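You operate a simulated robot arm through the tools that you are given. There is no shell and no other tool. Be economical: measure what you need, move in short steps, check, and stop when the job is done.

You run a simulated two-armed robot. Do the job below in one go: nothing can be reset, and whatever is moved stays where it is left.

Task
The union on the flush pipe weeps: tighten it with the blue spanner.
Fine: shut FLUSH and see 0 on its gauge first; spanner back; open FLUSH again, gauge in the green, union seat dry.

It is judged by the outcome, as a careful person would: the job done as asked, and still so three seconds after it is handed in. It fails if anything else is knocked over, pushed out of place, dropped, spilled or broken.

Robot
Two 7-joint arms with two-finger parallel grippers on one trunk, on a base that drives. Base frame: it is fixed to the floor where the robot stands at the start and does not move with it; the origin is under the middle of the robot, x ahead of it, y to its left, z up; the surface under the hand at the start is at about z = 80. Units: cm, degrees, N and s.
The left shoulder is at the start at [5, 16.1, 117.3], the right one opposite. With the tool pointing down near the work surface each hand reaches from about 10 to 66 cm from the robot's upright axis, wherever it stands, measured 20 degrees to its own side. Places, roughly: flush cock [70, -20, 90]; flush gauge [70, -30, 100]; flush socket [70, 10, 90]; steel coupler (4x3x6 cm) [70, 10, 90]; strainer neck [70, 0, 90]; union seat [60, -30, 90]. Payload 3.43 kg a hand.
Tool frame (each hand has its own): the origin (TCP) lies between the finger pads and is the grasp point; the fingertips stand 3 cm ahead of it; z points along the fingers, y is the line along which they close. The gripper opens to 9.4 cm. The fingers are 2.8 cm wide and 1 cm thick; the gripper's body (5 by 9.6 cm) begins 5.5 cm behind the TCP.
Orientation is that of the tool frame in the base frame, as a unit quaternion [w, x, y, z]. With the fingers straight down and closing along the base's y, the tool's x points along the base's -x, its y along +y and its z along -z.

Tools
- The arms move only by the tool step_arm. It takes "left_deltas", "right_deltas" or both (then of equal length, played together; a hand with none holds still); each is a list of rows, each a list of 6 numbers: the shift along the tool's x, y, z in units of 50 mm (1.0 is 50 mm), then the turn, a rotation vector about the tool's x, y, z in units of 6 degrees (1.0 is 6 degrees). In form: [[tx, ty, tz, ax, ay, az], ...]. A call has 1 to 12 rows; each row shifts and turns the commanded pose from where the row before left it, along the tool's axes as they then stand. "left_fingers" and "right_fingers" are, for a hand that has rows, the closure, from 0 (fully open) to 1 (shut), set as the call begins (left out, the last holds). A call with a number of a shift or a turn outside -1 to 1 is refused whole. Each row takes 0.2 s and may step no farther than 5 cm and 8.6 degrees from the row before; otherwise, or with a gripper value out of range, the whole call is refused. Where a pose cannot be reached the arm comes as near as it can. A force on the tool above 40 N (or 10 N above the force at the start of the call, whichever is more), or a blocked arm, ends the call early, and 0.2 s more pass. The fingers move at their own pace (about 4.5 cm/s each) and stop on an object; they squeeze with about 32 N. The grip force told is the motor's: it shows also when the fingers shut on nothing. Time passes only in rows, and 0.2 s behind the last, so rows that do not move let the fingers close. The reply holds the time, the measured pose of the TCP, the force on the tool along the base axes, the opening and the grip force, in the units named above and with some noise, with the torque about the TCP (base axes, N m) and any sound that the robot's microphone picked up.
- Cameras (640 x 400 px; columns grow to the right, rows downward): "scene" is now at [12.64, -1.61, 130.1]; the picture's right is [-0.18, -0.98, 0.00], its down [-0.52, 0.10, -0.85] and it looks along [0.83, -0.15, -0.53] (base axes); focal length 214 px, centre (320, 200). "left" rides on the left gripper at [7.6, -1.4, -10.3] in its tool frame; the picture's right is [0.18, 0.98, 0.00], its down [-0.75, 0.14, -0.64] and it looks along [-0.63, 0.12, 0.77] (tool axes); focal length 243 px, centre (320, 200). "right" rides on the right gripper at [7.6, 1.4, -10.3] in its tool frame; the picture's right is [-0.18, 0.98, 0.00], its down [-0.75, -0.14, -0.64] and it looks along [-0.63, -0.12, 0.77] (tool axes); focal length 243 px, centre (320, 200). There is no depth. A picture from a camera that has moved, and an enlarged one, comes with that camera's place and axes in the base frame and with its lens.
- grab_frame(camera): a new picture of that camera. The clock stands still meanwhile.
- move_column(by): slides the trunk up (or, below 0, down) by that many cm; the arms and the scene camera ride with it, the base frame stays. It gives what a move gives, with no picture.
- roll_base(legs): drives the robot by 1 to 6 legs, each [ahead, left, turn to the left] in cm, cm and degrees, along the robot's own axes; the way and the turn of a leg run together, so that a leg with both is an arc; at most 150 cm and 180 degrees a leg. The arms and the cameras ride along, it lands a little off, and it stops where it bumps. It gives what a move gives.
- head_to(pan, tilt): turns the head with the scene camera to pan (to the left, within 80 degrees either way) and tilt (down, from -29 to 69), counted from straight ahead of the robot. It gives what a move gives.
- enlarge(camera, box): a new picture of the part [left, top, right, bottom] of that camera's present view, enlarged. The clock stands still meanwhile.
- job_done(): hands the job in; it is judged then, once.

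Go step by step. Nothing tells you exact positions but the pictures and the camera data: compare them with the known pose of the tool, close in by small moves and look again before you grip or let go. The budget is 120 turns and 92 pictures, counting those below and the enlarged ones. Unless the task says otherwise, let go and move clear before handing in, and close with one line.

The tools are called after "Emit:" as name(argument=value, ...) on one line, values as JSON. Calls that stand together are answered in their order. step_arm: Moves the arms, as the interface text tells. Its arguments: {"type":"object","properties":{"left_deltas":{"type":"array","items":{"type":"array","items":{"type":"number"}}},"left_fingers":{"type":"number"},"right_deltas":{"type":"array","items":{"type":"array","items":{"type":"number"}}},"right_fingers":{"type":"number"}},"required":[]} The other tools are called the same way: move_column (by) slides the trunk up or down; roll_base (legs) drives the base; head_to (pan, tilt) turns the head that bears the scene camera; grab_frame (camera) takes a picture; enlarge (camera, box) takes an enlarged picture of a part of a camera's view; job_done () hands the job in.

At the start:

```text
time: 0.0
left_tcp_pos: [40.27, 7.16, 121.64]
left_ee_rot: [0.0, -0.002, 1.0, 0.0]
left_ft_force: [-0.4, -0.6, -0.2]
left_moment: [0.0, -0.02, -0.01]
left_opening: 9.42
left_gripper_force: 0.0
right_tcp_pos: [36.53, -24.01, 124.52]
right_ee_rot: [-0.001, -0.001, 1.0, -0.001]
right_ft_force: [0.3, 1.0, 0.1]
right_moment: [0.01, 0.02, 0.01]
right_opening: 9.38
right_gripper_force: 0.1
trunk travel left (down, up): [-20.0, 6.7]
robot x, y, heading: [0.1, -0.28, -0.2]
head pan, tilt: [-10.5, 32.2]
```

scene: 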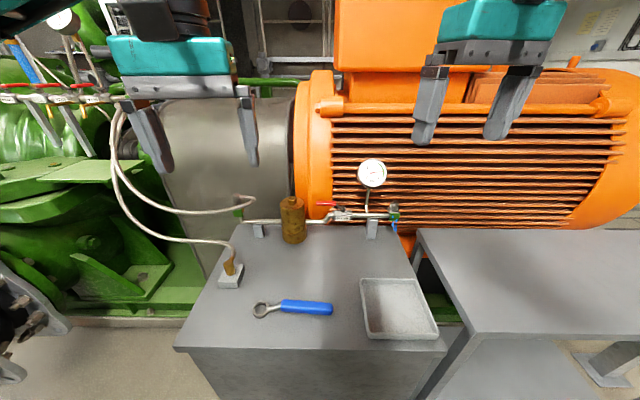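
right: 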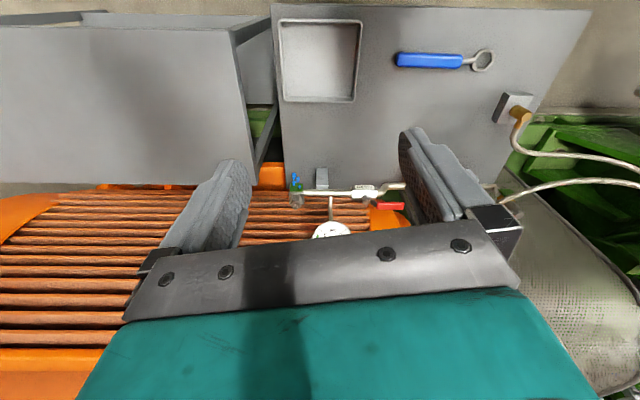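
left: 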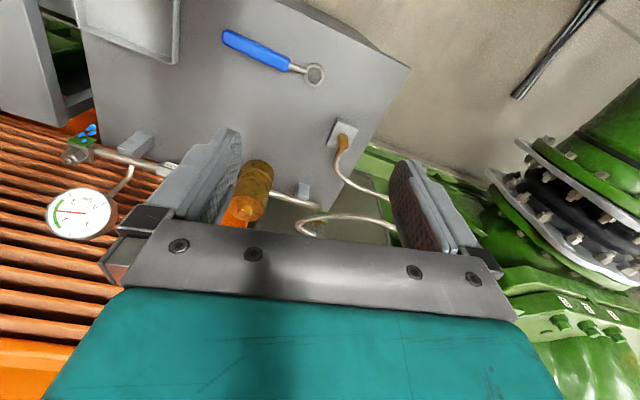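

I see a bench with the blue spanner, a tray, a strainer, a cock with red handle, a gauge, and a dripping union at the right end. I look closer first.

Emit:
enlarge(camera="scene", box=[290, 140, 450, 240])

Emit:
enlarge(camera="scene", box=[190, 180, 450, 342])

```text
4.00 times, centred on (370, 190) of scene
camera zoom: at [12.64, -1.61, 130.1], right [-0.18, -0.98, 0.0], down [-0.52, 0.1, -0.85], along [0.83, -0.15, -0.53], focal length 858 px, centre (120, 240)
```

zoom: 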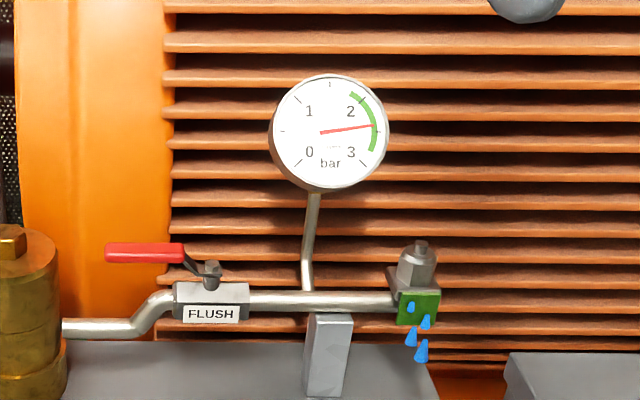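

```text
2.46 times, centred on (320, 261) of scene
camera zoom: at [12.64, -1.61, 130.1], right [-0.18, -0.98, 0.0], down [-0.52, 0.1, -0.85], along [0.83, -0.15, -0.53], focal length 528 px, centre (320, 50)
```

zoom: 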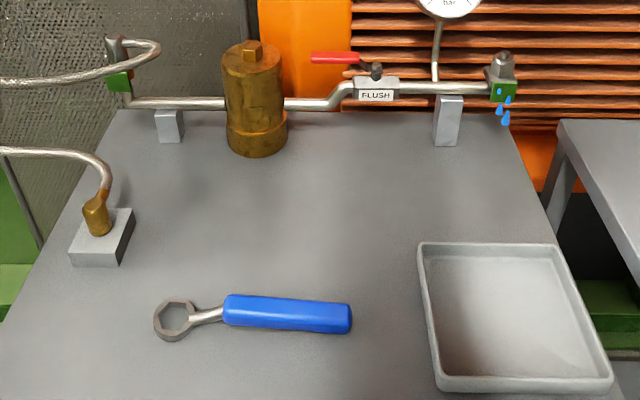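

I put the spanner ring near [44, 7, 80.5] with its handle mid near [42, -4, 81.5], the nut near [64, -36, 92] and the lever along y -10..-16 at [64.5, ., 95.5]. Reach is short, so I check for room to drive ahead and to the right.

Emit:
head_to(pan=-35, tilt=62)

Emit:
grab_frame(camera="scene")

```text
time: 0.9
left_tcp_pos: [40.32, 7.23, 121.81]
left_ee_rot: [0.001, -0.002, 1.0, 0.0]
left_ft_force: [-0.5, -0.5, -0.6]
left_moment: [0.0, -0.01, 0.02]
left_opening: 9.4
left_gripper_force: 0.2
right_tcp_pos: [36.68, -24.04, 124.52]
right_ee_rot: [0.0, -0.001, 1.0, 0.0]
right_ft_force: [0.6, -0.2, -0.6]
right_moment: [-0.01, -0.02, 0.02]
right_opening: 9.38
right_gripper_force: 0.0
trunk travel left (down, up): [-20.0, 6.7]
robot x, y, heading: [0.1, -0.04, -0.1]
head pan, tilt: [-35.0, 62.0]
```

```text
86 pictures are left
camera scene: at [9.12, -3.67, 126.01], right [-0.57, -0.82, 0.0], down [-0.72, 0.51, -0.47], along [0.39, -0.27, -0.88], focal length 214 px, centre (320, 200)
```

scene: 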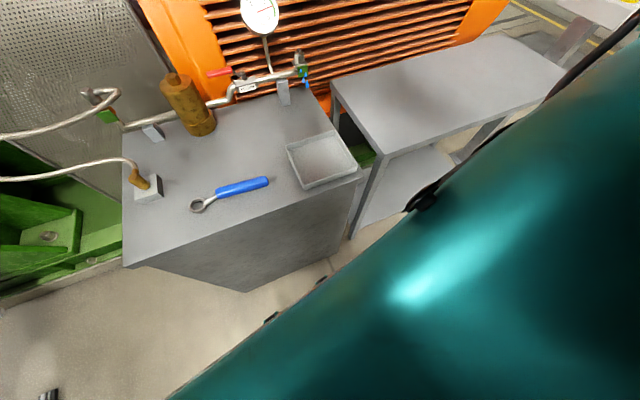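

The bench is yawed about -10.5°, its front edge about 35 cm away. I turn square to it, shift right and go a little ahead.

Emit:
roll_base(legs=[[0, 0, -10.5], [0, -10, 0], [4, 0, 0]])

Emit:
head_to(pan=0, tilt=36)

Emit:
grab_frame(camera="scene")

```text
time: 3.7
left_tcp_pos: [40.75, -10.34, 121.58]
left_ee_rot: [-0.001, 0.091, 0.996, -0.001]
left_ft_force: [-0.1, -0.2, 0.1]
left_moment: [0.02, 0.01, -0.03]
left_opening: 9.41
left_gripper_force: 0.2
right_tcp_pos: [31.38, -40.43, 124.53]
right_ee_rot: [0.0, 0.092, 0.996, 0.0]
right_ft_force: [-0.3, 0.0, -0.6]
right_moment: [-0.03, 0.01, -0.02]
right_opening: 9.43
right_gripper_force: 0.0
trunk travel left (down, up): [-20.0, 6.7]
robot x, y, heading: [-0.09, -10.42, -10.7]
head pan, tilt: [-35.0, 62.0]
stopped in leg 3: the robot was blocked; the commanded pose is now the measured one
```

```text
time: 4.7
left_tcp_pos: [40.98, -10.33, 121.57]
left_ee_rot: [0.0, 0.092, 0.996, 0.0]
left_ft_force: [0.6, -0.5, 0.5]
left_moment: [0.02, -0.05, 0.03]
left_opening: 9.38
left_gripper_force: 0.2
right_tcp_pos: [31.52, -40.5, 124.57]
right_ee_rot: [-0.001, 0.094, 0.996, 0.001]
right_ft_force: [0.1, 0.4, 0.0]
right_moment: [0.0, 0.01, 0.02]
right_opening: 9.41
right_gripper_force: 0.1
trunk travel left (down, up): [-20.0, 6.7]
robot x, y, heading: [-0.4, -10.06, -10.6]
head pan, tilt: [0.0, 36.0]
```

```text
85 pictures are left
camera scene: at [12.19, -12.38, 129.51], right [-0.18, -0.98, 0.0], down [-0.58, 0.11, -0.81], along [0.79, -0.15, -0.59], focal length 214 px, centre (320, 200)
```

scene: 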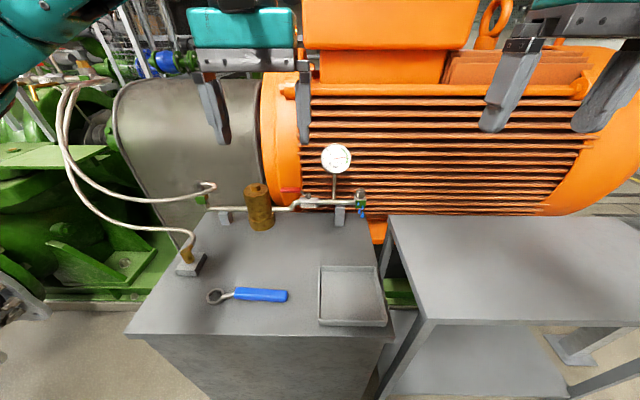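

The base is against the bench already. I take closer views from here to refine positions.

Emit:
enlarge(camera="scene", box=[270, 140, 398, 220])

Emit:
enlarge(camera="scene", box=[190, 240, 350, 340])

```text
5.00 times, centred on (334, 180) of scene
camera zoom: at [12.19, -12.38, 129.51], right [-0.18, -0.98, 0.0], down [-0.58, 0.11, -0.81], along [0.79, -0.15, -0.59], focal length 1072 px, centre (250, 300)
```

zoom: 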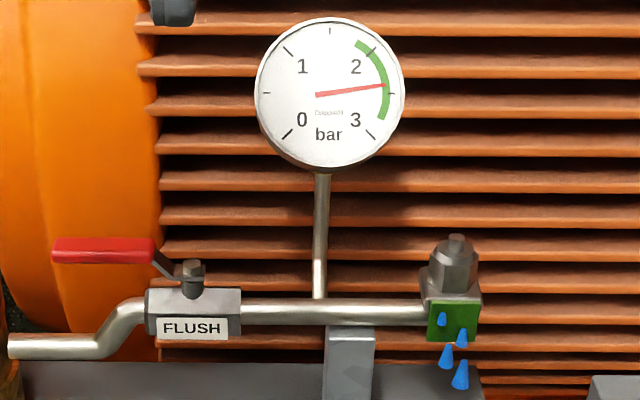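

```text
4.00 times, centred on (270, 290) of scene
camera zoom: at [12.19, -12.38, 129.51], right [-0.18, -0.98, 0.0], down [-0.58, 0.11, -0.81], along [0.79, -0.15, -0.59], focal length 858 px, centre (520, -160)
```

zoom: 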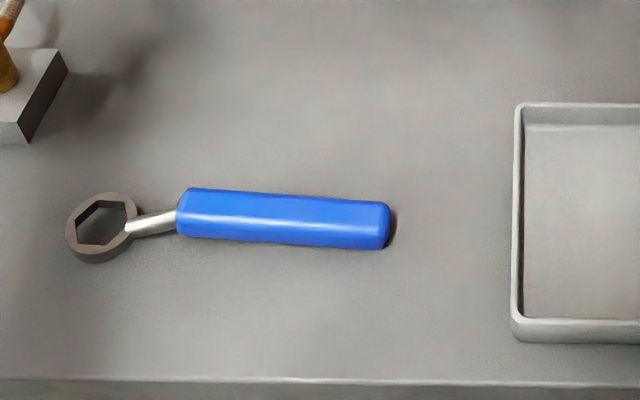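

The lever lies at about bench depth 69, height 93.5. I close the left fingers, tilt that hand 45° forward and bring it near the lever's near side.

Emit:
step_arm(left_deltas=[[0, 0, 0, 0, -0.94, 0], [0, 0, 0, 0, -0.94, 0], [0, 0, 0, 0, -0.94, 0], [0, 0, 0, 0, -0.94, 0], [0, 0, 0, 0, -0.94, 0], [0, 0, 0, 0, -0.94, 0], [0, 0, 0, 0, -0.93, 0], [0, 0, 0, 0, -0.93, 0]], left_fingers=1)

Emit:
step_arm(left_deltas=[[0.09, 0.07, 0.93, 0, 0, 0], [0.09, 0.07, 0.93, 0, 0, 0], [0.09, 0.07, 0.93, 0, 0, 0], [0.09, 0.07, 0.93, 0, 0, 0], [0.09, 0.07, 0.9, 0, 0, 0]])

Emit:
grab_frame(camera="left")

Emit:
grab_frame(camera="scene")

```text
time: 6.5
left_tcp_pos: [40.86, -10.35, 121.67]
left_ee_rot: [0.381, 0.085, 0.92, -0.035]
left_ft_force: [0.4, 0.0, 0.2]
left_moment: [-0.01, -0.02, -0.01]
left_opening: 0.0
left_gripper_force: 32.0
right_tcp_pos: [31.48, -40.56, 124.4]
right_ee_rot: [-0.001, 0.093, 0.996, 0.0]
right_ft_force: [-0.1, 0.2, -0.4]
right_moment: [0.0, 0.01, 0.0]
right_opening: 9.39
right_gripper_force: 0.1
trunk travel left (down, up): [-20.0, 6.7]
robot x, y, heading: [-0.25, -9.92, -10.8]
head pan, tilt: [0.0, 36.0]
```

```text
time: 7.7
left_tcp_pos: [55.61, -11.23, 103.54]
left_ee_rot: [0.381, 0.085, 0.92, -0.035]
left_ft_force: [0.4, 0.7, 0.6]
left_moment: [0.01, -0.01, -0.01]
left_opening: 0.0
left_gripper_force: 32.2
right_tcp_pos: [31.59, -40.48, 124.26]
right_ee_rot: [-0.001, 0.093, 0.996, 0.0]
right_ft_force: [-0.7, -0.4, -0.2]
right_moment: [-0.01, 0.01, -0.03]
right_opening: 9.38
right_gripper_force: 0.1
trunk travel left (down, up): [-20.0, 6.7]
robot x, y, heading: [-0.36, -9.95, -10.9]
head pan, tilt: [0.0, 36.0]
```

```text
82 pictures are left
camera left: at [42.86, -10.42, 105.46], right [0.05, 0.99, -0.13], down [0.1, 0.12, 0.99], along [0.99, -0.07, -0.1], focal length 243 px, centre (320, 200)
```

left: 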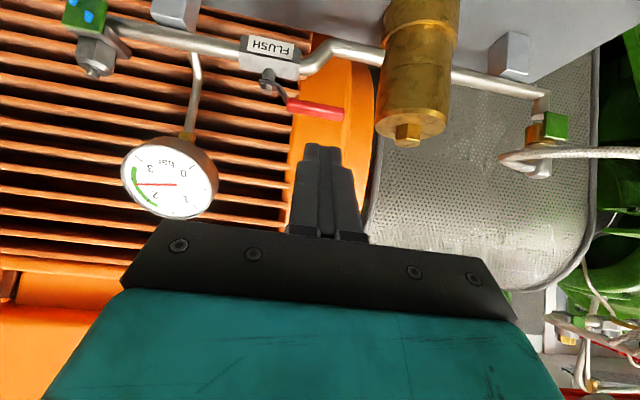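

```text
81 pictures are left
camera scene: at [12.23, -12.37, 129.51], right [-0.18, -0.98, 0.0], down [-0.58, 0.11, -0.81], along [0.79, -0.15, -0.59], focal length 214 px, centre (320, 200)
```

scene: 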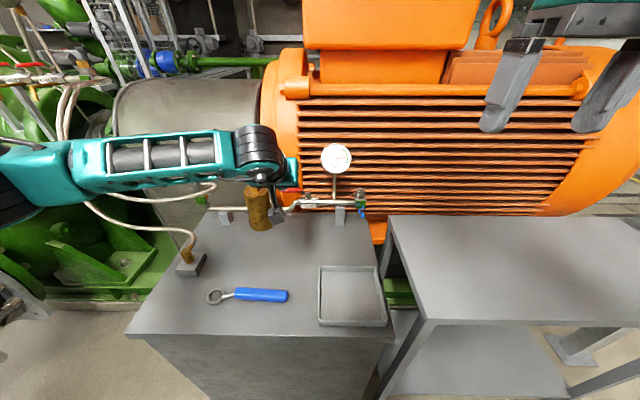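

The two views agree: lever at depth 68, height 93.6; nut at depth 68.4, lateral 22.3, height 93. I close in to just before the lever.

Emit:
step_arm(left_deltas=[[0.12, 0, 0.8, 0, 0, 0], [0.12, 0, 0.8, 0, 0, 0], [0.12, 0, 0.8, 0, 0, 0]])

Emit:
grab_frame(camera="left")

Emit:
enlarge(camera="scene", box=[240, 140, 400, 240])

```text
time: 8.5
left_tcp_pos: [62.74, -12.49, 93.8]
left_ee_rot: [0.38, 0.084, 0.921, -0.035]
left_ft_force: [1.0, -0.1, -0.5]
left_moment: [-0.02, 0.01, 0.02]
left_opening: 0.0
left_gripper_force: 32.3
right_tcp_pos: [31.52, -40.57, 124.46]
right_ee_rot: [-0.002, 0.093, 0.996, 0.0]
right_ft_force: [0.0, 0.6, -0.1]
right_moment: [0.0, -0.03, 0.0]
right_opening: 9.41
right_gripper_force: 0.0
trunk travel left (down, up): [-20.0, 6.7]
robot x, y, heading: [-0.07, -10.17, -10.6]
head pan, tilt: [0.0, 36.0]
```

```text
80 pictures are left
camera left: at [49.93, -11.73, 95.66], right [0.05, 0.99, -0.13], down [0.1, 0.12, 0.99], along [0.99, -0.06, -0.1], focal length 243 px, centre (320, 200)
```

left: 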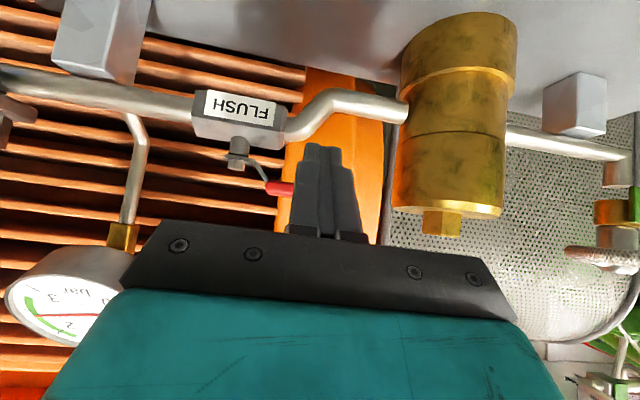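

```text
4.00 times, centred on (320, 190) of scene
camera zoom: at [12.22, -12.38, 129.51], right [-0.18, -0.98, 0.0], down [-0.58, 0.11, -0.81], along [0.79, -0.15, -0.59], focal length 858 px, centre (320, 240)
```

zoom: 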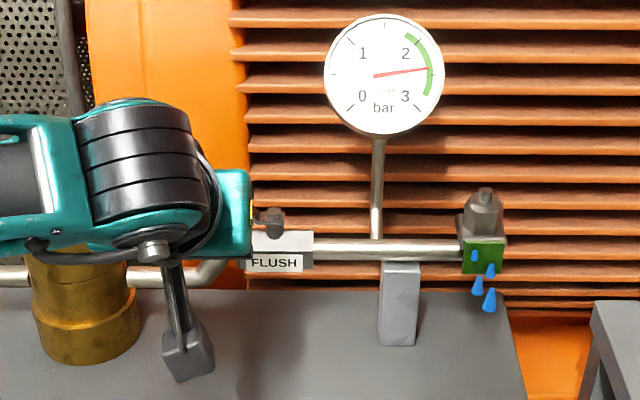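

I push the lever away from me in 1 cm rows.

Emit:
step_arm(left_deltas=[[-0.14, 0, 0.14, 0, 0, 0], [-0.14, 0, 0.14, 0, 0, 0], [-0.14, 0, 0.14, 0, 0, 0], [-0.14, 0, 0.14, 0, 0, 0]])

Emit:
grab_frame(camera="left")

```text
time: 9.4
left_tcp_pos: [64.9, -13.24, 92.84]
left_ee_rot: [0.369, 0.088, 0.925, -0.033]
left_ft_force: [-3.1, 0.2, -2.5]
left_moment: [0.04, 0.07, 0.03]
left_opening: 0.0
left_gripper_force: 31.5
right_tcp_pos: [31.64, -40.41, 124.47]
right_ee_rot: [-0.002, 0.092, 0.996, 0.0]
right_ft_force: [0.8, -0.6, 0.1]
right_moment: [0.03, 0.06, 0.01]
right_opening: 9.41
right_gripper_force: 0.1
trunk travel left (down, up): [-20.0, 6.7]
robot x, y, heading: [-0.21, -10.01, -10.6]
head pan, tilt: [0.0, 36.0]
stopped in row 4 (left hand): the force on the tool passed its limit at 58 N (the readings are from after the stop); the commanded pose is now the measured one
```

```text
78 pictures are left
camera left: at [52.2, -12.31, 95.06], right [0.05, 0.99, -0.12], down [0.13, 0.12, 0.98], along [0.99, -0.07, -0.12], focal length 243 px, centre (320, 200)
```

left: 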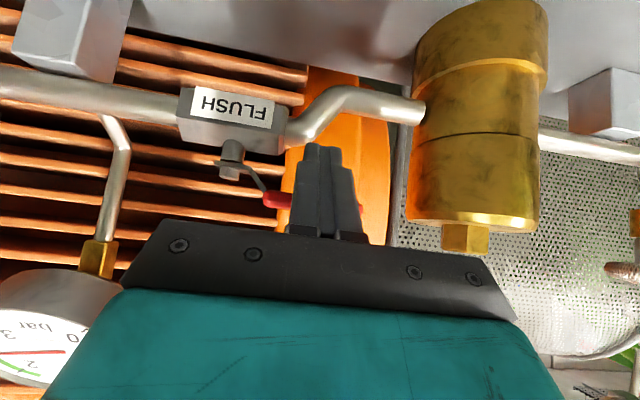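

Resistance, lever not moved: it likely closes the other way, towards me. I lift off, steepen the hand to 30° and go over to the lever's far side.

Emit:
step_arm(left_deltas=[[-0.27, 0, -0.43, 0, 0, 0], [-0.27, 0, -0.43, 0, 0, 0], [0, 0, 0, 0, 1, 0], [0, 0, 0, 0, 1, 0], [-0.17, 0, -0.29, 0, 0.1, 0], [-0.46, 0.07, 0.265, 0, 0, 0], [-0.46, 0.07, 0.265, 0, 0, 0]])

Emit:
grab_frame(camera="left")

```text
time: 9.9
left_tcp_pos: [63.53, -12.93, 94.71]
left_ee_rot: [0.355, 0.089, 0.93, -0.029]
left_ft_force: [-1.0, -0.1, -0.8]
left_moment: [0.02, 0.01, 0.0]
left_opening: 0.0
left_gripper_force: 31.6
right_tcp_pos: [31.16, -40.44, 124.51]
right_ee_rot: [0.0, 0.093, 0.996, 0.0]
right_ft_force: [-0.6, 0.0, -0.1]
right_moment: [-0.01, -0.05, 0.0]
right_opening: 9.4
right_gripper_force: 0.0
trunk travel left (down, up): [-20.0, 6.7]
robot x, y, heading: [-0.18, -9.51, -10.5]
head pan, tilt: [0.0, 36.0]
stopped in row 2 (left hand): the force on the tool passed its limit at 50 N (the readings are from after the stop); the commanded pose is now the measured one
```

```text
77 pictures are left
camera left: at [50.82, -12.0, 97.28], right [0.05, 0.99, -0.11], down [0.15, 0.1, 0.98], along [0.99, -0.06, -0.15], focal length 243 px, centre (320, 200)
```

left: 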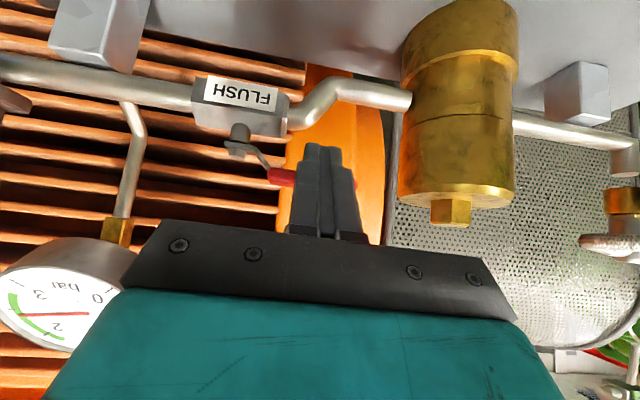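

The finger's sloping face was pushed up against the lever. I back straight off first, then rise.

Emit:
step_arm(left_deltas=[[0.5, 0, -0.1, 0, 0, 0], [0.3, 0, -0.5, 0, 0, 0], [0, 0, 0, 0, 0.95, 0], [0, 0, 0, 0, 0.95, 0], [-0.5, 0, -0.86, 0, 0, 0], [-0.2, 0, -0.34, 0, 0, 0]])

Emit:
enlarge(camera="scene", box=[240, 140, 400, 240])

Emit:
grab_frame(camera="left")

```text
time: 11.3
left_tcp_pos: [58.54, -12.05, 101.06]
left_ee_rot: [0.261, 0.091, 0.961, -0.019]
left_ft_force: [0.3, -0.2, 0.4]
left_moment: [0.0, -0.02, -0.01]
left_opening: 0.0
left_gripper_force: 32.3
right_tcp_pos: [31.5, -40.45, 124.41]
right_ee_rot: [-0.001, 0.092, 0.996, 0.001]
right_ft_force: [-0.1, 0.1, -0.8]
right_moment: [-0.03, -0.02, -0.01]
right_opening: 9.4
right_gripper_force: 0.0
trunk travel left (down, up): [-20.0, 6.7]
robot x, y, heading: [-0.16, -9.86, -10.8]
head pan, tilt: [0.0, 36.0]
```

```text
4.00 times, centred on (320, 190) of scene
camera zoom: at [12.13, -12.34, 129.51], right [-0.18, -0.98, 0.0], down [-0.58, 0.11, -0.81], along [0.8, -0.15, -0.59], focal length 858 px, centre (320, 240)
```

zoom: 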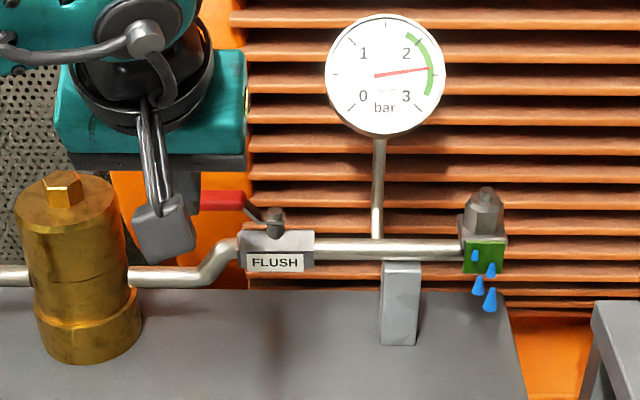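

```text
75 pictures are left
camera left: at [46.69, -11.33, 106.09], right [0.03, 1.0, -0.08], down [0.35, 0.07, 0.94], along [0.94, -0.05, -0.34], focal length 243 px, centre (320, 200)
```

left: 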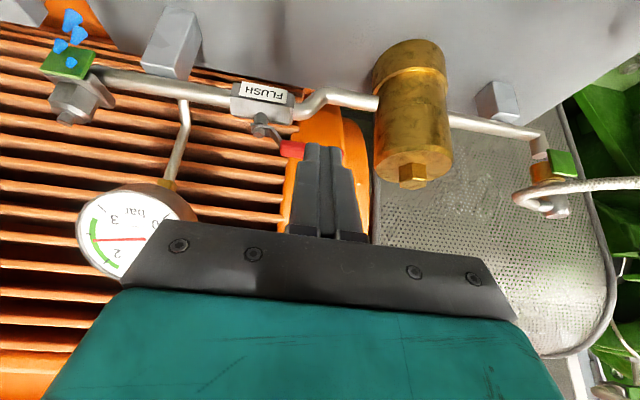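

Lever unchanged, gauge still 2.4. Now over the top to its far side.

Emit:
step_arm(left_deltas=[[-0.585, 0.047, 0.413, 0, 0, 0], [-0.585, 0.047, 0.413, 0, 0, 0], [-0.585, 0.047, 0.413, 0, 0, 0], [0, 0, 0, 0, 0, 0]])

Emit:
grab_frame(camera="left")

Emit:
enlarge(camera="scene", box=[240, 140, 400, 240])

```text
time: 12.3
left_tcp_pos: [69.32, -13.33, 100.1]
left_ee_rot: [0.26, 0.093, 0.961, -0.02]
left_ft_force: [-0.9, -0.1, 0.0]
left_moment: [-0.04, -0.01, 0.01]
left_opening: 0.0
left_gripper_force: 32.0
right_tcp_pos: [31.39, -40.48, 124.43]
right_ee_rot: [-0.001, 0.092, 0.996, 0.0]
right_ft_force: [1.2, 0.1, -0.2]
right_moment: [0.0, -0.02, 0.02]
right_opening: 9.43
right_gripper_force: 0.1
trunk travel left (down, up): [-20.0, 6.7]
robot x, y, heading: [-0.78, -10.3, -10.6]
head pan, tilt: [0.0, 36.0]
```

```text
74 pictures are left
camera left: at [57.34, -12.55, 105.17], right [0.03, 1.0, -0.08], down [0.35, 0.07, 0.94], along [0.94, -0.05, -0.34], focal length 243 px, centre (320, 200)
```

left: 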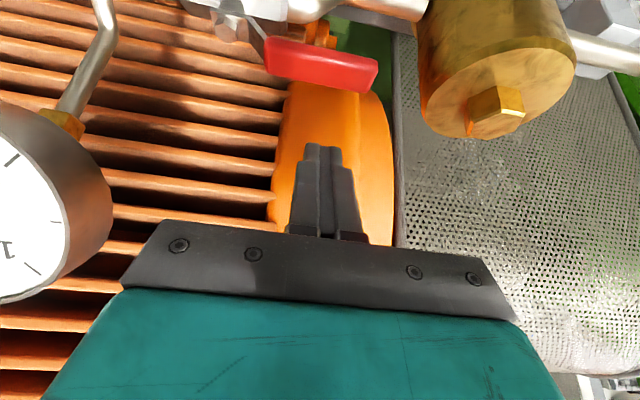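

```text
4.00 times, centred on (320, 190) of scene
camera zoom: at [12.11, -12.31, 129.52], right [-0.18, -0.98, 0.0], down [-0.58, 0.11, -0.81], along [0.8, -0.15, -0.59], focal length 858 px, centre (320, 240)
```

zoom: 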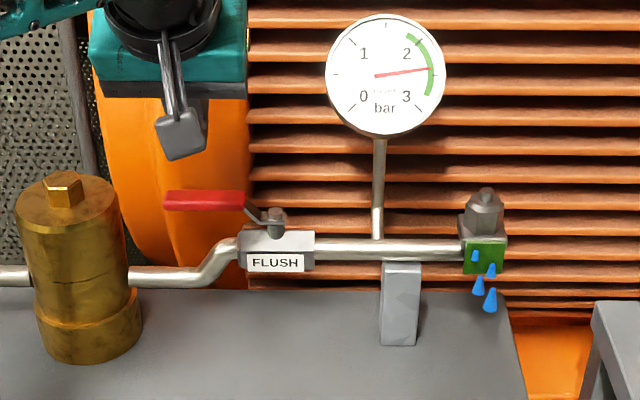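

The hand is beyond and above the lever, with the fingertip at bench depth about 71. I lower it 4 cm and then pull 3 cm towards me.

Emit:
step_arm(left_deltas=[[0.2, 0, 0.35, 0, 0, 0], [0.2, 0, 0.35, 0, 0, 0], [0, 0, 0, 0, 0, 0]])

Emit:
step_arm(left_deltas=[[0.173, 0, -0.1, 0, 0, 0], [0.173, 0, -0.1, 0, 0, 0], [0.173, 0, -0.1, 0, 0, 0]])

Emit:
grab_frame(camera="left")

Emit:
enlarge(camera="scene", box=[240, 140, 400, 240])

```text
time: 13.1
left_tcp_pos: [69.38, -13.24, 96.09]
left_ee_rot: [0.261, 0.091, 0.961, -0.019]
left_ft_force: [0.3, 0.1, 0.9]
left_moment: [0.01, 0.02, 0.05]
left_opening: 0.0
left_gripper_force: 32.1
right_tcp_pos: [31.4, -40.34, 124.47]
right_ee_rot: [-0.001, 0.093, 0.996, -0.001]
right_ft_force: [-0.2, 0.4, 0.0]
right_moment: [0.0, -0.01, -0.02]
right_opening: 9.42
right_gripper_force: 0.1
trunk travel left (down, up): [-20.0, 6.7]
robot x, y, heading: [-0.35, -9.96, -10.5]
head pan, tilt: [0.0, 36.0]
```

```text
time: 13.9
left_tcp_pos: [66.47, -12.58, 96.05]
left_ee_rot: [0.261, 0.091, 0.961, -0.02]
left_ft_force: [1.1, 0.0, 0.7]
left_moment: [-0.03, 0.04, 0.01]
left_opening: 0.01
left_gripper_force: 31.7
right_tcp_pos: [31.47, -40.43, 124.43]
right_ee_rot: [0.0, 0.092, 0.996, 0.0]
right_ft_force: [0.2, 1.3, 0.0]
right_moment: [0.0, 0.01, 0.02]
right_opening: 9.4
right_gripper_force: 0.0
trunk travel left (down, up): [-20.0, 6.7]
robot x, y, heading: [-0.34, -10.06, -10.5]
head pan, tilt: [0.0, 36.0]
```

```text
72 pictures are left
camera left: at [54.54, -11.94, 101.07], right [0.03, 1.0, -0.08], down [0.35, 0.07, 0.94], along [0.94, -0.05, -0.34], focal length 243 px, centre (320, 200)
```

left: 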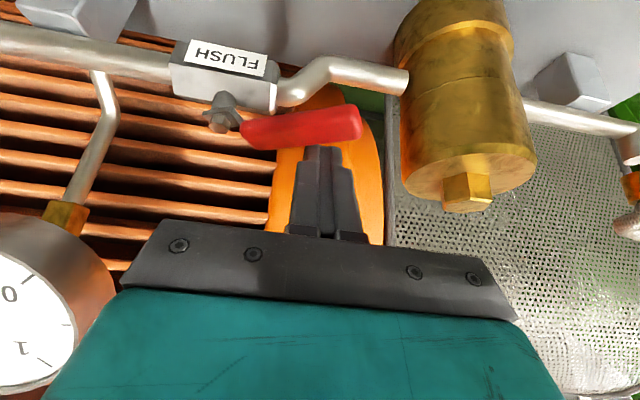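

```text
4.00 times, centred on (320, 190) of scene
camera zoom: at [12.11, -12.34, 129.51], right [-0.18, -0.98, 0.0], down [-0.58, 0.11, -0.81], along [0.8, -0.15, -0.59], focal length 858 px, centre (320, 240)
```

zoom: 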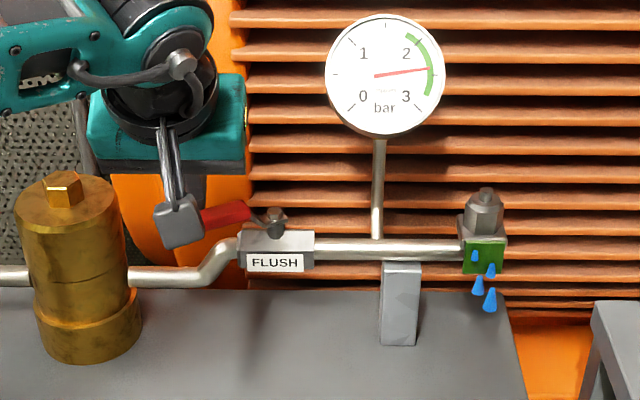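

The lever is turning towards me easily. I carry on along its arc.

Emit:
step_arm(left_deltas=[[0.196, -0.04, -0.113, 0, 0, 0], [0.196, -0.04, -0.113, 0, 0, 0], [0.196, -0.04, -0.113, 0, 0, 0], [0.182, -0.18, -0.105, 0, 0, 0], [0.182, -0.18, -0.105, 0, 0, 0], [0.095, -0.225, -0.055, 0, 0, 0], [0.095, -0.225, -0.055, 0, 0, 0]])

Emit:
grab_frame(camera="left")

Emit:
enlarge(camera="scene", box=[240, 140, 400, 240])

```text
time: 15.5
left_tcp_pos: [59.39, -15.58, 95.88]
left_ee_rot: [0.262, 0.089, 0.961, -0.017]
left_ft_force: [7.4, 9.5, -0.1]
left_moment: [0.16, -0.14, 0.01]
left_opening: 0.0
left_gripper_force: 31.4
right_tcp_pos: [31.48, -40.34, 124.53]
right_ee_rot: [-0.002, 0.092, 0.996, 0.0]
right_ft_force: [-1.0, 0.5, 0.9]
right_moment: [0.0, -0.02, -0.02]
right_opening: 9.41
right_gripper_force: 0.0
trunk travel left (down, up): [-20.0, 6.7]
robot x, y, heading: [-0.1, -10.01, -10.6]
head pan, tilt: [0.0, 36.0]
```

```text
70 pictures are left
camera left: at [47.41, -15.04, 100.94], right [0.02, 1.0, -0.08], down [0.34, 0.07, 0.94], along [0.94, -0.05, -0.34], focal length 243 px, centre (320, 200)
```

left: 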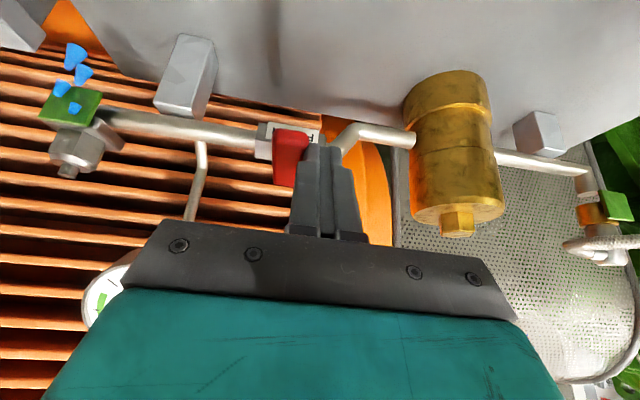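

```text
4.00 times, centred on (320, 190) of scene
camera zoom: at [12.22, -12.19, 129.51], right [-0.18, -0.98, 0.0], down [-0.58, 0.11, -0.81], along [0.79, -0.15, -0.59], focal length 858 px, centre (320, 240)
```

zoom: 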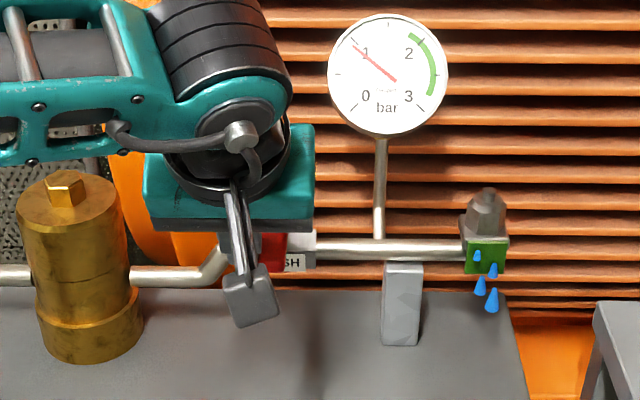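

The gauge is falling and there is some side force: near the stop. I nudge a bit further to the right and wait.

Emit:
step_arm(left_deltas=[[0, -0.15, 0, 0, 0, 0], [0, -0.15, 0, 0, 0, 0], [0, 0, 0, 0, 0, 0], [0, 0, 0, 0, 0, 0], [0, 0, 0, 0, 0, 0]])

Emit:
enlarge(camera="scene", box=[240, 140, 400, 240])

```text
time: 16.1
left_tcp_pos: [59.41, -15.64, 95.89]
left_ee_rot: [0.261, 0.079, 0.962, -0.003]
left_ft_force: [-4.7, 15.5, 5.5]
left_moment: [0.29, 0.13, -0.09]
left_opening: 0.01
left_gripper_force: 31.8
right_tcp_pos: [31.53, -40.26, 124.58]
right_ee_rot: [0.0, 0.092, 0.996, 0.001]
right_ft_force: [-0.8, -0.3, 0.5]
right_moment: [0.03, 0.0, -0.03]
right_opening: 9.4
right_gripper_force: 0.0
trunk travel left (down, up): [-20.0, 6.7]
robot x, y, heading: [-0.27, -9.87, -10.6]
head pan, tilt: [0.0, 36.0]
stopped in row 2 (left hand): the force on the tool passed its limit at 43 N (the readings are from after the stop); the commanded pose is now the measured one
```

```text
4.00 times, centred on (320, 190) of scene
camera zoom: at [12.0, -12.2, 129.53], right [-0.18, -0.98, 0.0], down [-0.58, 0.11, -0.81], along [0.8, -0.15, -0.59], focal length 858 px, centre (320, 240)
```

zoom: 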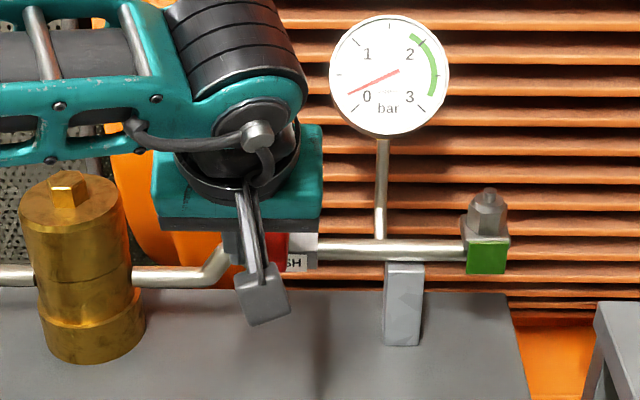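

The valve stands against its stop and the gauge nears 0. I take the left hand off sideways, then back and up out of the way, and check the gauge.

Emit:
step_arm(left_deltas=[[0, 0.3, 0, 0, 0, 0], [0, 0.1, -0.8, 0, 0, 0], [0, 0.4, -0.9, 0, 0, 0], [0, 0.5, -0.85, 0, 0, 0], [0, 0.5, -0.85, 0, 0, 0], [0.5, 0.5, -0.7, 0, 0, 0], [0.5, 0.5, -0.6, 0, 0, 0]])

Emit:
enlarge(camera="scene", box=[270, 140, 398, 220])

Emit:
grab_frame(camera="right")

```text
time: 17.7
left_tcp_pos: [45.41, -0.11, 114.17]
left_ee_rot: [0.26, 0.082, 0.962, -0.007]
left_ft_force: [0.0, 0.7, 0.1]
left_moment: [0.0, 0.03, -0.01]
left_opening: 0.0
left_gripper_force: 31.8
right_tcp_pos: [31.52, -40.16, 124.46]
right_ee_rot: [-0.001, 0.092, 0.996, 0.0]
right_ft_force: [-0.8, 0.7, 0.1]
right_moment: [0.01, -0.02, -0.02]
right_opening: 9.38
right_gripper_force: 0.0
trunk travel left (down, up): [-20.0, 6.7]
robot x, y, heading: [-0.22, -10.13, -10.4]
head pan, tilt: [0.0, 36.0]
```

```text
5.00 times, centred on (334, 180) of scene
camera zoom: at [12.08, -12.2, 129.52], right [-0.18, -0.98, 0.0], down [-0.58, 0.11, -0.81], along [0.8, -0.15, -0.59], focal length 1072 px, centre (250, 300)
```

zoom: 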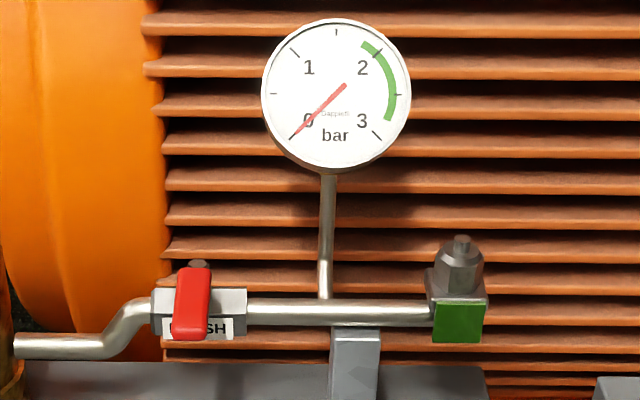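

```text
66 pictures are left
camera right: at [24.25, -37.42, 134.74], right [0.36, 0.93, 0.0], down [0.72, -0.28, 0.64], along [0.6, -0.23, -0.77], focal length 243 px, centre (320, 200)
```

right: 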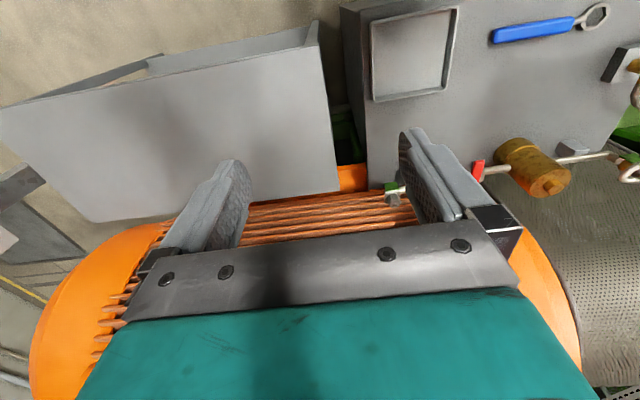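

Gauge reads 0. I move the left arm further left, then bring the right hand over the spanner and yaw it so the fingers close across the handle.

Emit:
step_arm(left_deltas=[[0.2, 0.9, -0.3, 0, 0, 0], [0.2, 0.9, -0.3, 0, 0, 0], [0.2, 0.9, -0.3, 0, 0, 0], [0.2, 0.9, -0.3, 0, 0, 0]])

Emit:
step_arm(right_deltas=[[-0.09, 0.95, 0, 0, 0, 0], [-0.09, 0.95, 0, 0, 0, 0], [-0.09, 0.95, 0, 0, 0, 0], [-0.09, 0.95, 0, 0, 0, 0], [-0.09, 0.95, 0, 0, 0, 0], [-0.09, 0.95, 0, 0, 0, 0], [-0.09, 0.95, 0, 0, 0, 0], [-0.09, 0.95, 0, 0, 0, 0], [0, 0, 0.9, 0, 0, 0], [0, 0, 0.9, 0, 0, 0], [0, 0, 0.9, 0, 0, 0]], right_fingers=0.2)

Emit:
step_arm(right_deltas=[[0, 0, 0, 0, 0, -1], [0, 0, 0, 0, 0, -1], [0, 0, 0, 0, 0, -1], [0, 0, 0, 0, 0, -1], [0, 0, 0, 0, 0, -1], [0, 0, 0, 0, 0, -1], [0, 0, 0, 0, 0, -1], [0, 0, 0, 0, 0, -1], [0, 0, 0, 0, 0, -1], [0, 0, 0, 0, 0, -1], [0, 0, 0, 0, 0, -1], [0, 0, 0, 0, 0, -1]])

Emit:
grab_frame(camera="right")

Emit:
grab_frame(camera="scene")

```text
time: 18.7
left_tcp_pos: [42.02, 18.44, 117.6]
left_ee_rot: [0.261, 0.083, 0.962, -0.008]
left_ft_force: [0.6, 0.4, 0.2]
left_moment: [0.01, -0.01, 0.0]
left_opening: 0.0
left_gripper_force: 32.0
right_tcp_pos: [31.36, -40.34, 124.48]
right_ee_rot: [-0.001, 0.091, 0.996, -0.001]
right_ft_force: [-0.1, -0.5, 0.2]
right_moment: [0.01, -0.01, -0.02]
right_opening: 9.4
right_gripper_force: 0.1
trunk travel left (down, up): [-20.0, 6.7]
robot x, y, heading: [-0.06, -9.88, -10.7]
head pan, tilt: [0.0, 36.0]
```

```text
time: 21.1
left_tcp_pos: [42.19, 18.35, 117.79]
left_ee_rot: [0.262, 0.083, 0.962, -0.008]
left_ft_force: [0.1, 0.6, -0.3]
left_moment: [0.01, 0.0, -0.01]
left_opening: 0.0
left_gripper_force: 32.6
right_tcp_pos: [34.03, -29.07, 110.31]
right_ee_rot: [-0.001, 0.091, 0.996, 0.0]
right_ft_force: [-0.4, -0.1, -0.7]
right_moment: [0.01, 0.01, -0.02]
right_opening: 7.52
right_gripper_force: 0.1
right hand out of reach, approached as far as the arm can: row 3, 4, 5, 6, 7, 8
trunk travel left (down, up): [-20.0, 6.7]
robot x, y, heading: [-0.37, -10.15, -10.4]
head pan, tilt: [0.0, 36.0]
```

```text
time: 23.7
left_tcp_pos: [42.0, 18.35, 117.68]
left_ee_rot: [0.26, 0.083, 0.962, -0.009]
left_ft_force: [-1.0, 0.1, -0.4]
left_moment: [-0.01, 0.0, -0.01]
left_opening: 0.0
left_gripper_force: 31.8
right_tcp_pos: [33.93, -28.96, 110.44]
right_ee_rot: [-0.001, -0.512, 0.859, 0.001]
right_ft_force: [0.2, 0.8, -0.5]
right_moment: [0.0, 0.0, -0.01]
right_opening: 7.51
right_gripper_force: 0.0
trunk travel left (down, up): [-20.0, 6.7]
robot x, y, heading: [-0.45, -10.26, -10.8]
head pan, tilt: [0.0, 36.0]
```

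```text
65 pictures are left
camera right: at [29.1, -34.98, 120.67], right [-0.78, 0.63, 0.0], down [0.48, 0.6, 0.64], along [0.4, 0.5, -0.77], focal length 243 px, centre (320, 200)
```

right: 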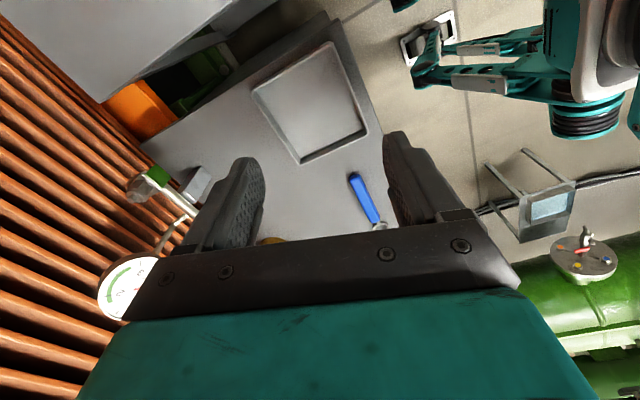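

```text
64 pictures are left
camera scene: at [12.13, -12.26, 129.51], right [-0.18, -0.98, 0.0], down [-0.58, 0.11, -0.81], along [0.8, -0.15, -0.59], focal length 214 px, centre (320, 200)
```

scene: 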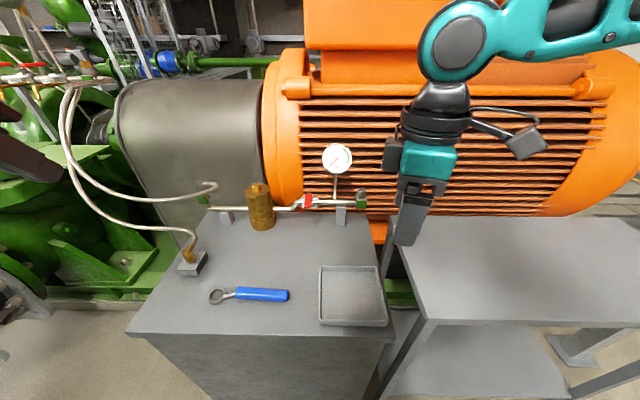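

The right arm cannot reach that far across, while the spanner is well placed for the left arm. I use the left hand for the spanner and will drive right later; the right hand yaws back.

Emit:
step_arm(left_deltas=[[0, 0, 0, 0, 1, 0], [0, 0, 0, 0, 1, 0], [0, 0, 0, 0, 1, 0], [0, 0, 0, 0, 1, 0], [0, 0, 0, 0, 1, 0], [-0.16, -0.86, 0, 0, 0, 0], [-0.16, -0.86, 0, 0, 0, 0], [-0.16, -0.86, 0, 0, 0, 0], [-0.16, -0.86, 0, 0, 0, 0], [-0.16, -0.86, 0, 0, 0, 0], [0, 0, 0, 0, 0, -1], [0, 0, 0, 0, 0, -1]], left_fingers=0.3, right_deltas=[[0, -0.3, 0, 0, 0, 1], [0, -0.3, 0, 0, 0, 1], [0, -0.3, 0, 0, 0, 1], [0, -0.3, 0, 0, 0, 1], [0, -0.3, 0, 0, 0, 1], [0, 0, -0.3, 0, 0, 1], [0, 0, -0.3, 0, 0, 1], [0, 0, -0.3, 0, 0, 1], [0, 0, -0.3, 0, 0, 1], [0, 0, -0.3, 0, 0, 1], [0, 0, -0.3, 0, 0, 1], [0, 0, -0.3, 0, 0, 1]])

Emit:
step_arm(left_deltas=[[0, 0, 0, 0, 0, -1], [0, 0, 0, 0, 0, -1], [0, 0, 0, 0, 0, -1], [0, 0, 0, 0, 0, -1], [0, 0, 0, 0, 0, -1], [0, 0, 0, 0, 0, -1], [0, 0, 0, 0, 0, -1], [0, 0, 0, 0, 0, -1], [0, 0, 0, 0, 0, -1], [0, 0, 0, 0, 0, -1], [0, 0, 0, 0, 0, -1], [0, 0, 0, 0, 0, -1]])

Emit:
grab_frame(camera="left")

Emit:
grab_frame(camera="scene")

```text
time: 26.3
left_tcp_pos: [42.4, -3.43, 116.99]
left_ee_rot: [0.004, -0.023, 1.0, 0.013]
left_ft_force: [-0.4, -0.2, 0.1]
left_moment: [0.0, 0.0, 0.01]
left_opening: 6.58
left_gripper_force: 0.1
right_tcp_pos: [39.54, -33.77, 120.9]
right_ee_rot: [-0.002, 0.093, 0.996, 0.0]
right_ft_force: [-0.3, 0.4, 0.1]
right_moment: [-0.04, -0.01, -0.03]
right_opening: 7.51
right_gripper_force: 0.0
trunk travel left (down, up): [-20.0, 6.7]
robot x, y, heading: [-0.5, -9.97, -10.5]
head pan, tilt: [0.0, 36.0]
```

```text
time: 28.9
left_tcp_pos: [42.48, -3.42, 117.12]
left_ee_rot: [0.011, -0.607, 0.794, 0.008]
left_ft_force: [0.0, 0.2, 0.5]
left_moment: [0.03, 0.01, -0.02]
left_opening: 6.57
left_gripper_force: 0.1
right_tcp_pos: [39.59, -33.83, 120.83]
right_ee_rot: [0.0, 0.092, 0.996, 0.0]
right_ft_force: [0.4, -0.9, -0.2]
right_moment: [0.03, 0.02, 0.0]
right_opening: 7.54
right_gripper_force: 0.1
trunk travel left (down, up): [-20.0, 6.7]
robot x, y, heading: [-0.44, -9.99, -10.5]
head pan, tilt: [0.0, 36.0]
```

```text
63 pictures are left
camera left: at [41.71, -11.38, 127.19], right [-1.0, 0.08, -0.01], down [0.06, 0.75, 0.66], along [0.06, 0.66, -0.75], focal length 243 px, centre (320, 200)
```

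left: 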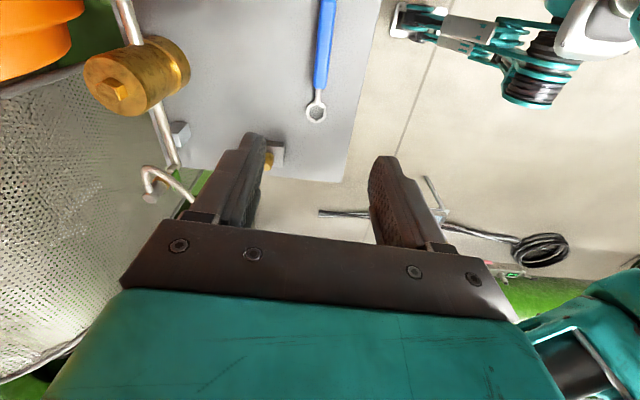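

```text
62 pictures are left
camera scene: at [12.13, -12.26, 129.51], right [-0.18, -0.98, 0.0], down [-0.58, 0.11, -0.81], along [0.8, -0.15, -0.59], focal length 214 px, centre (320, 200)
```

scene: 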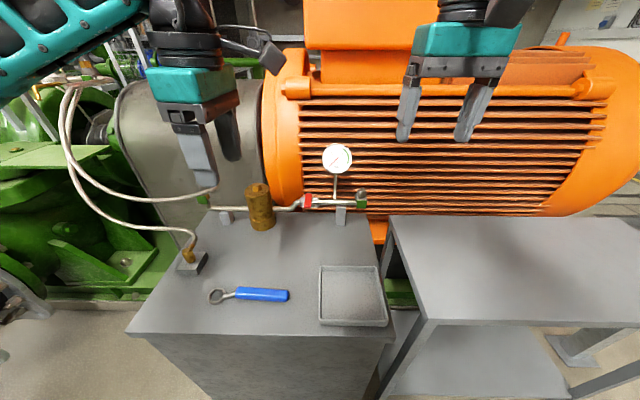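

Left hand is directly above the handle. I level it, trim the yaw a little and descend part way.

Emit:
step_arm(left_deltas=[[0, 0, 0, -0.07, 0.25, -0.6], [0, 0, 0.95, 0, 0, 0], [0, 0, 0.95, 0, 0, 0], [0, 0, 0.95, 0, 0, 0], [0, 0, 0.95, 0, 0, 0], [0, 0, 0.8, 0, 0, 0]])

Emit:
grab_frame(camera="left")

Emit:
enlarge(camera="scene", box=[190, 240, 350, 340])

```text
time: 30.3
left_tcp_pos: [42.33, -3.22, 94.14]
left_ee_rot: [-0.001, -0.63, 0.776, 0.002]
left_ft_force: [-0.7, 0.1, 0.0]
left_moment: [0.0, 0.03, 0.02]
left_opening: 6.59
left_gripper_force: 0.0
right_tcp_pos: [39.68, -33.82, 120.82]
right_ee_rot: [-0.001, 0.091, 0.996, 0.0]
right_ft_force: [0.7, 0.0, -0.6]
right_moment: [-0.01, -0.03, 0.02]
right_opening: 7.52
right_gripper_force: 0.2
trunk travel left (down, up): [-20.0, 6.7]
robot x, y, heading: [-0.48, -10.01, -10.4]
head pan, tilt: [0.0, 36.0]
```

```text
61 pictures are left
camera left: at [42.18, -11.06, 104.4], right [-1.0, 0.02, 0.0], down [0.02, 0.77, 0.64], along [0.01, 0.64, -0.77], focal length 243 px, centre (320, 200)
```

left: 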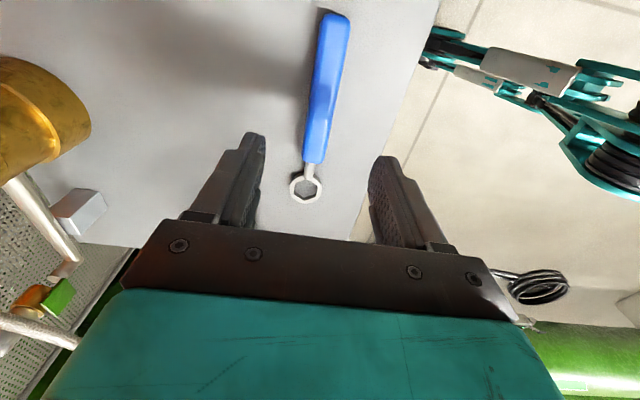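

```text
4.00 times, centred on (270, 290) of scene
camera zoom: at [12.14, -12.24, 129.52], right [-0.18, -0.98, 0.0], down [-0.58, 0.11, -0.81], along [0.8, -0.15, -0.59], focal length 858 px, centre (520, -160)
```

zoom: 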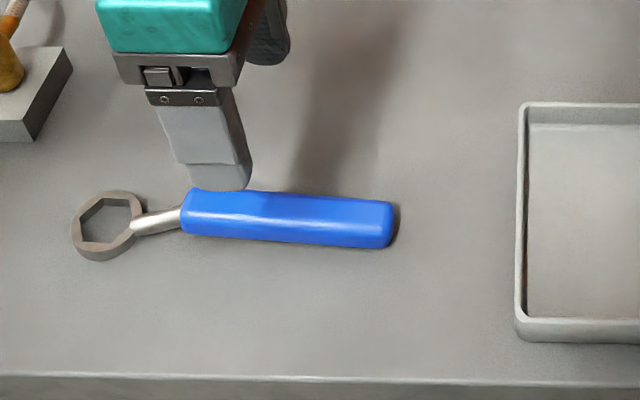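

Alignment is within a few millimetres. I go down to about z 83.4 and close.

Emit:
step_arm(left_deltas=[[0, 0.03, 0.8, 0, 0, 0], [0, 0, 0.8, 0, 0, 0], [0, 0, 0.5, 0, 0, 0], [0, 0, 0, 0, 0, 0]])

Emit:
grab_frame(camera="left")

Emit:
enlarge(camera="scene", box=[190, 240, 350, 340])

```text
time: 31.3
left_tcp_pos: [42.28, -3.29, 83.55]
left_ee_rot: [-0.001, -0.631, 0.776, 0.002]
left_ft_force: [0.0, -0.9, -0.6]
left_moment: [0.01, 0.01, -0.02]
left_opening: 6.6
left_gripper_force: 0.1
right_tcp_pos: [39.64, -33.74, 120.93]
right_ee_rot: [0.0, 0.091, 0.996, 0.0]
right_ft_force: [0.6, -0.8, -1.4]
right_moment: [-0.01, 0.01, 0.01]
right_opening: 7.52
right_gripper_force: 0.1
trunk travel left (down, up): [-20.0, 6.7]
robot x, y, heading: [-0.58, -10.14, -10.3]
head pan, tilt: [0.0, 36.0]
```

```text
59 pictures are left
camera left: at [41.95, -11.02, 93.86], right [-1.0, 0.02, 0.0], down [0.02, 0.76, 0.64], along [0.01, 0.64, -0.76], focal length 243 px, centre (320, 200)
```

left: 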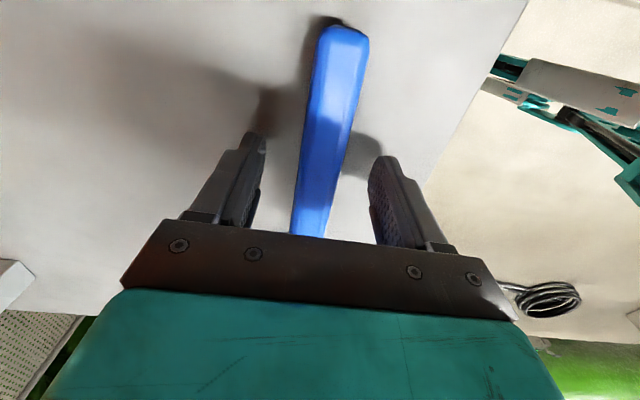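

```text
4.00 times, centred on (270, 290) of scene
camera zoom: at [12.13, -12.26, 129.52], right [-0.18, -0.98, 0.0], down [-0.58, 0.11, -0.81], along [0.8, -0.15, -0.59], focal length 858 px, centre (520, -160)
```

zoom: 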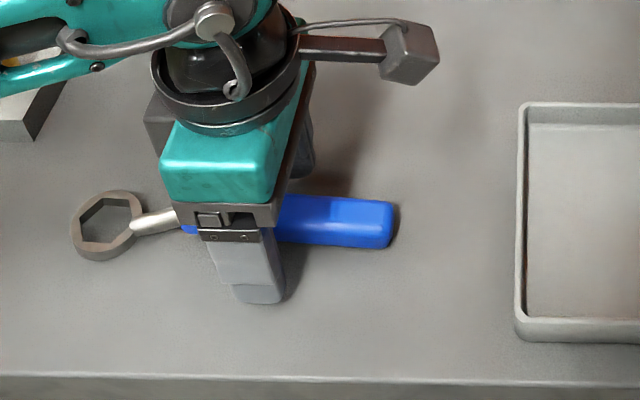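

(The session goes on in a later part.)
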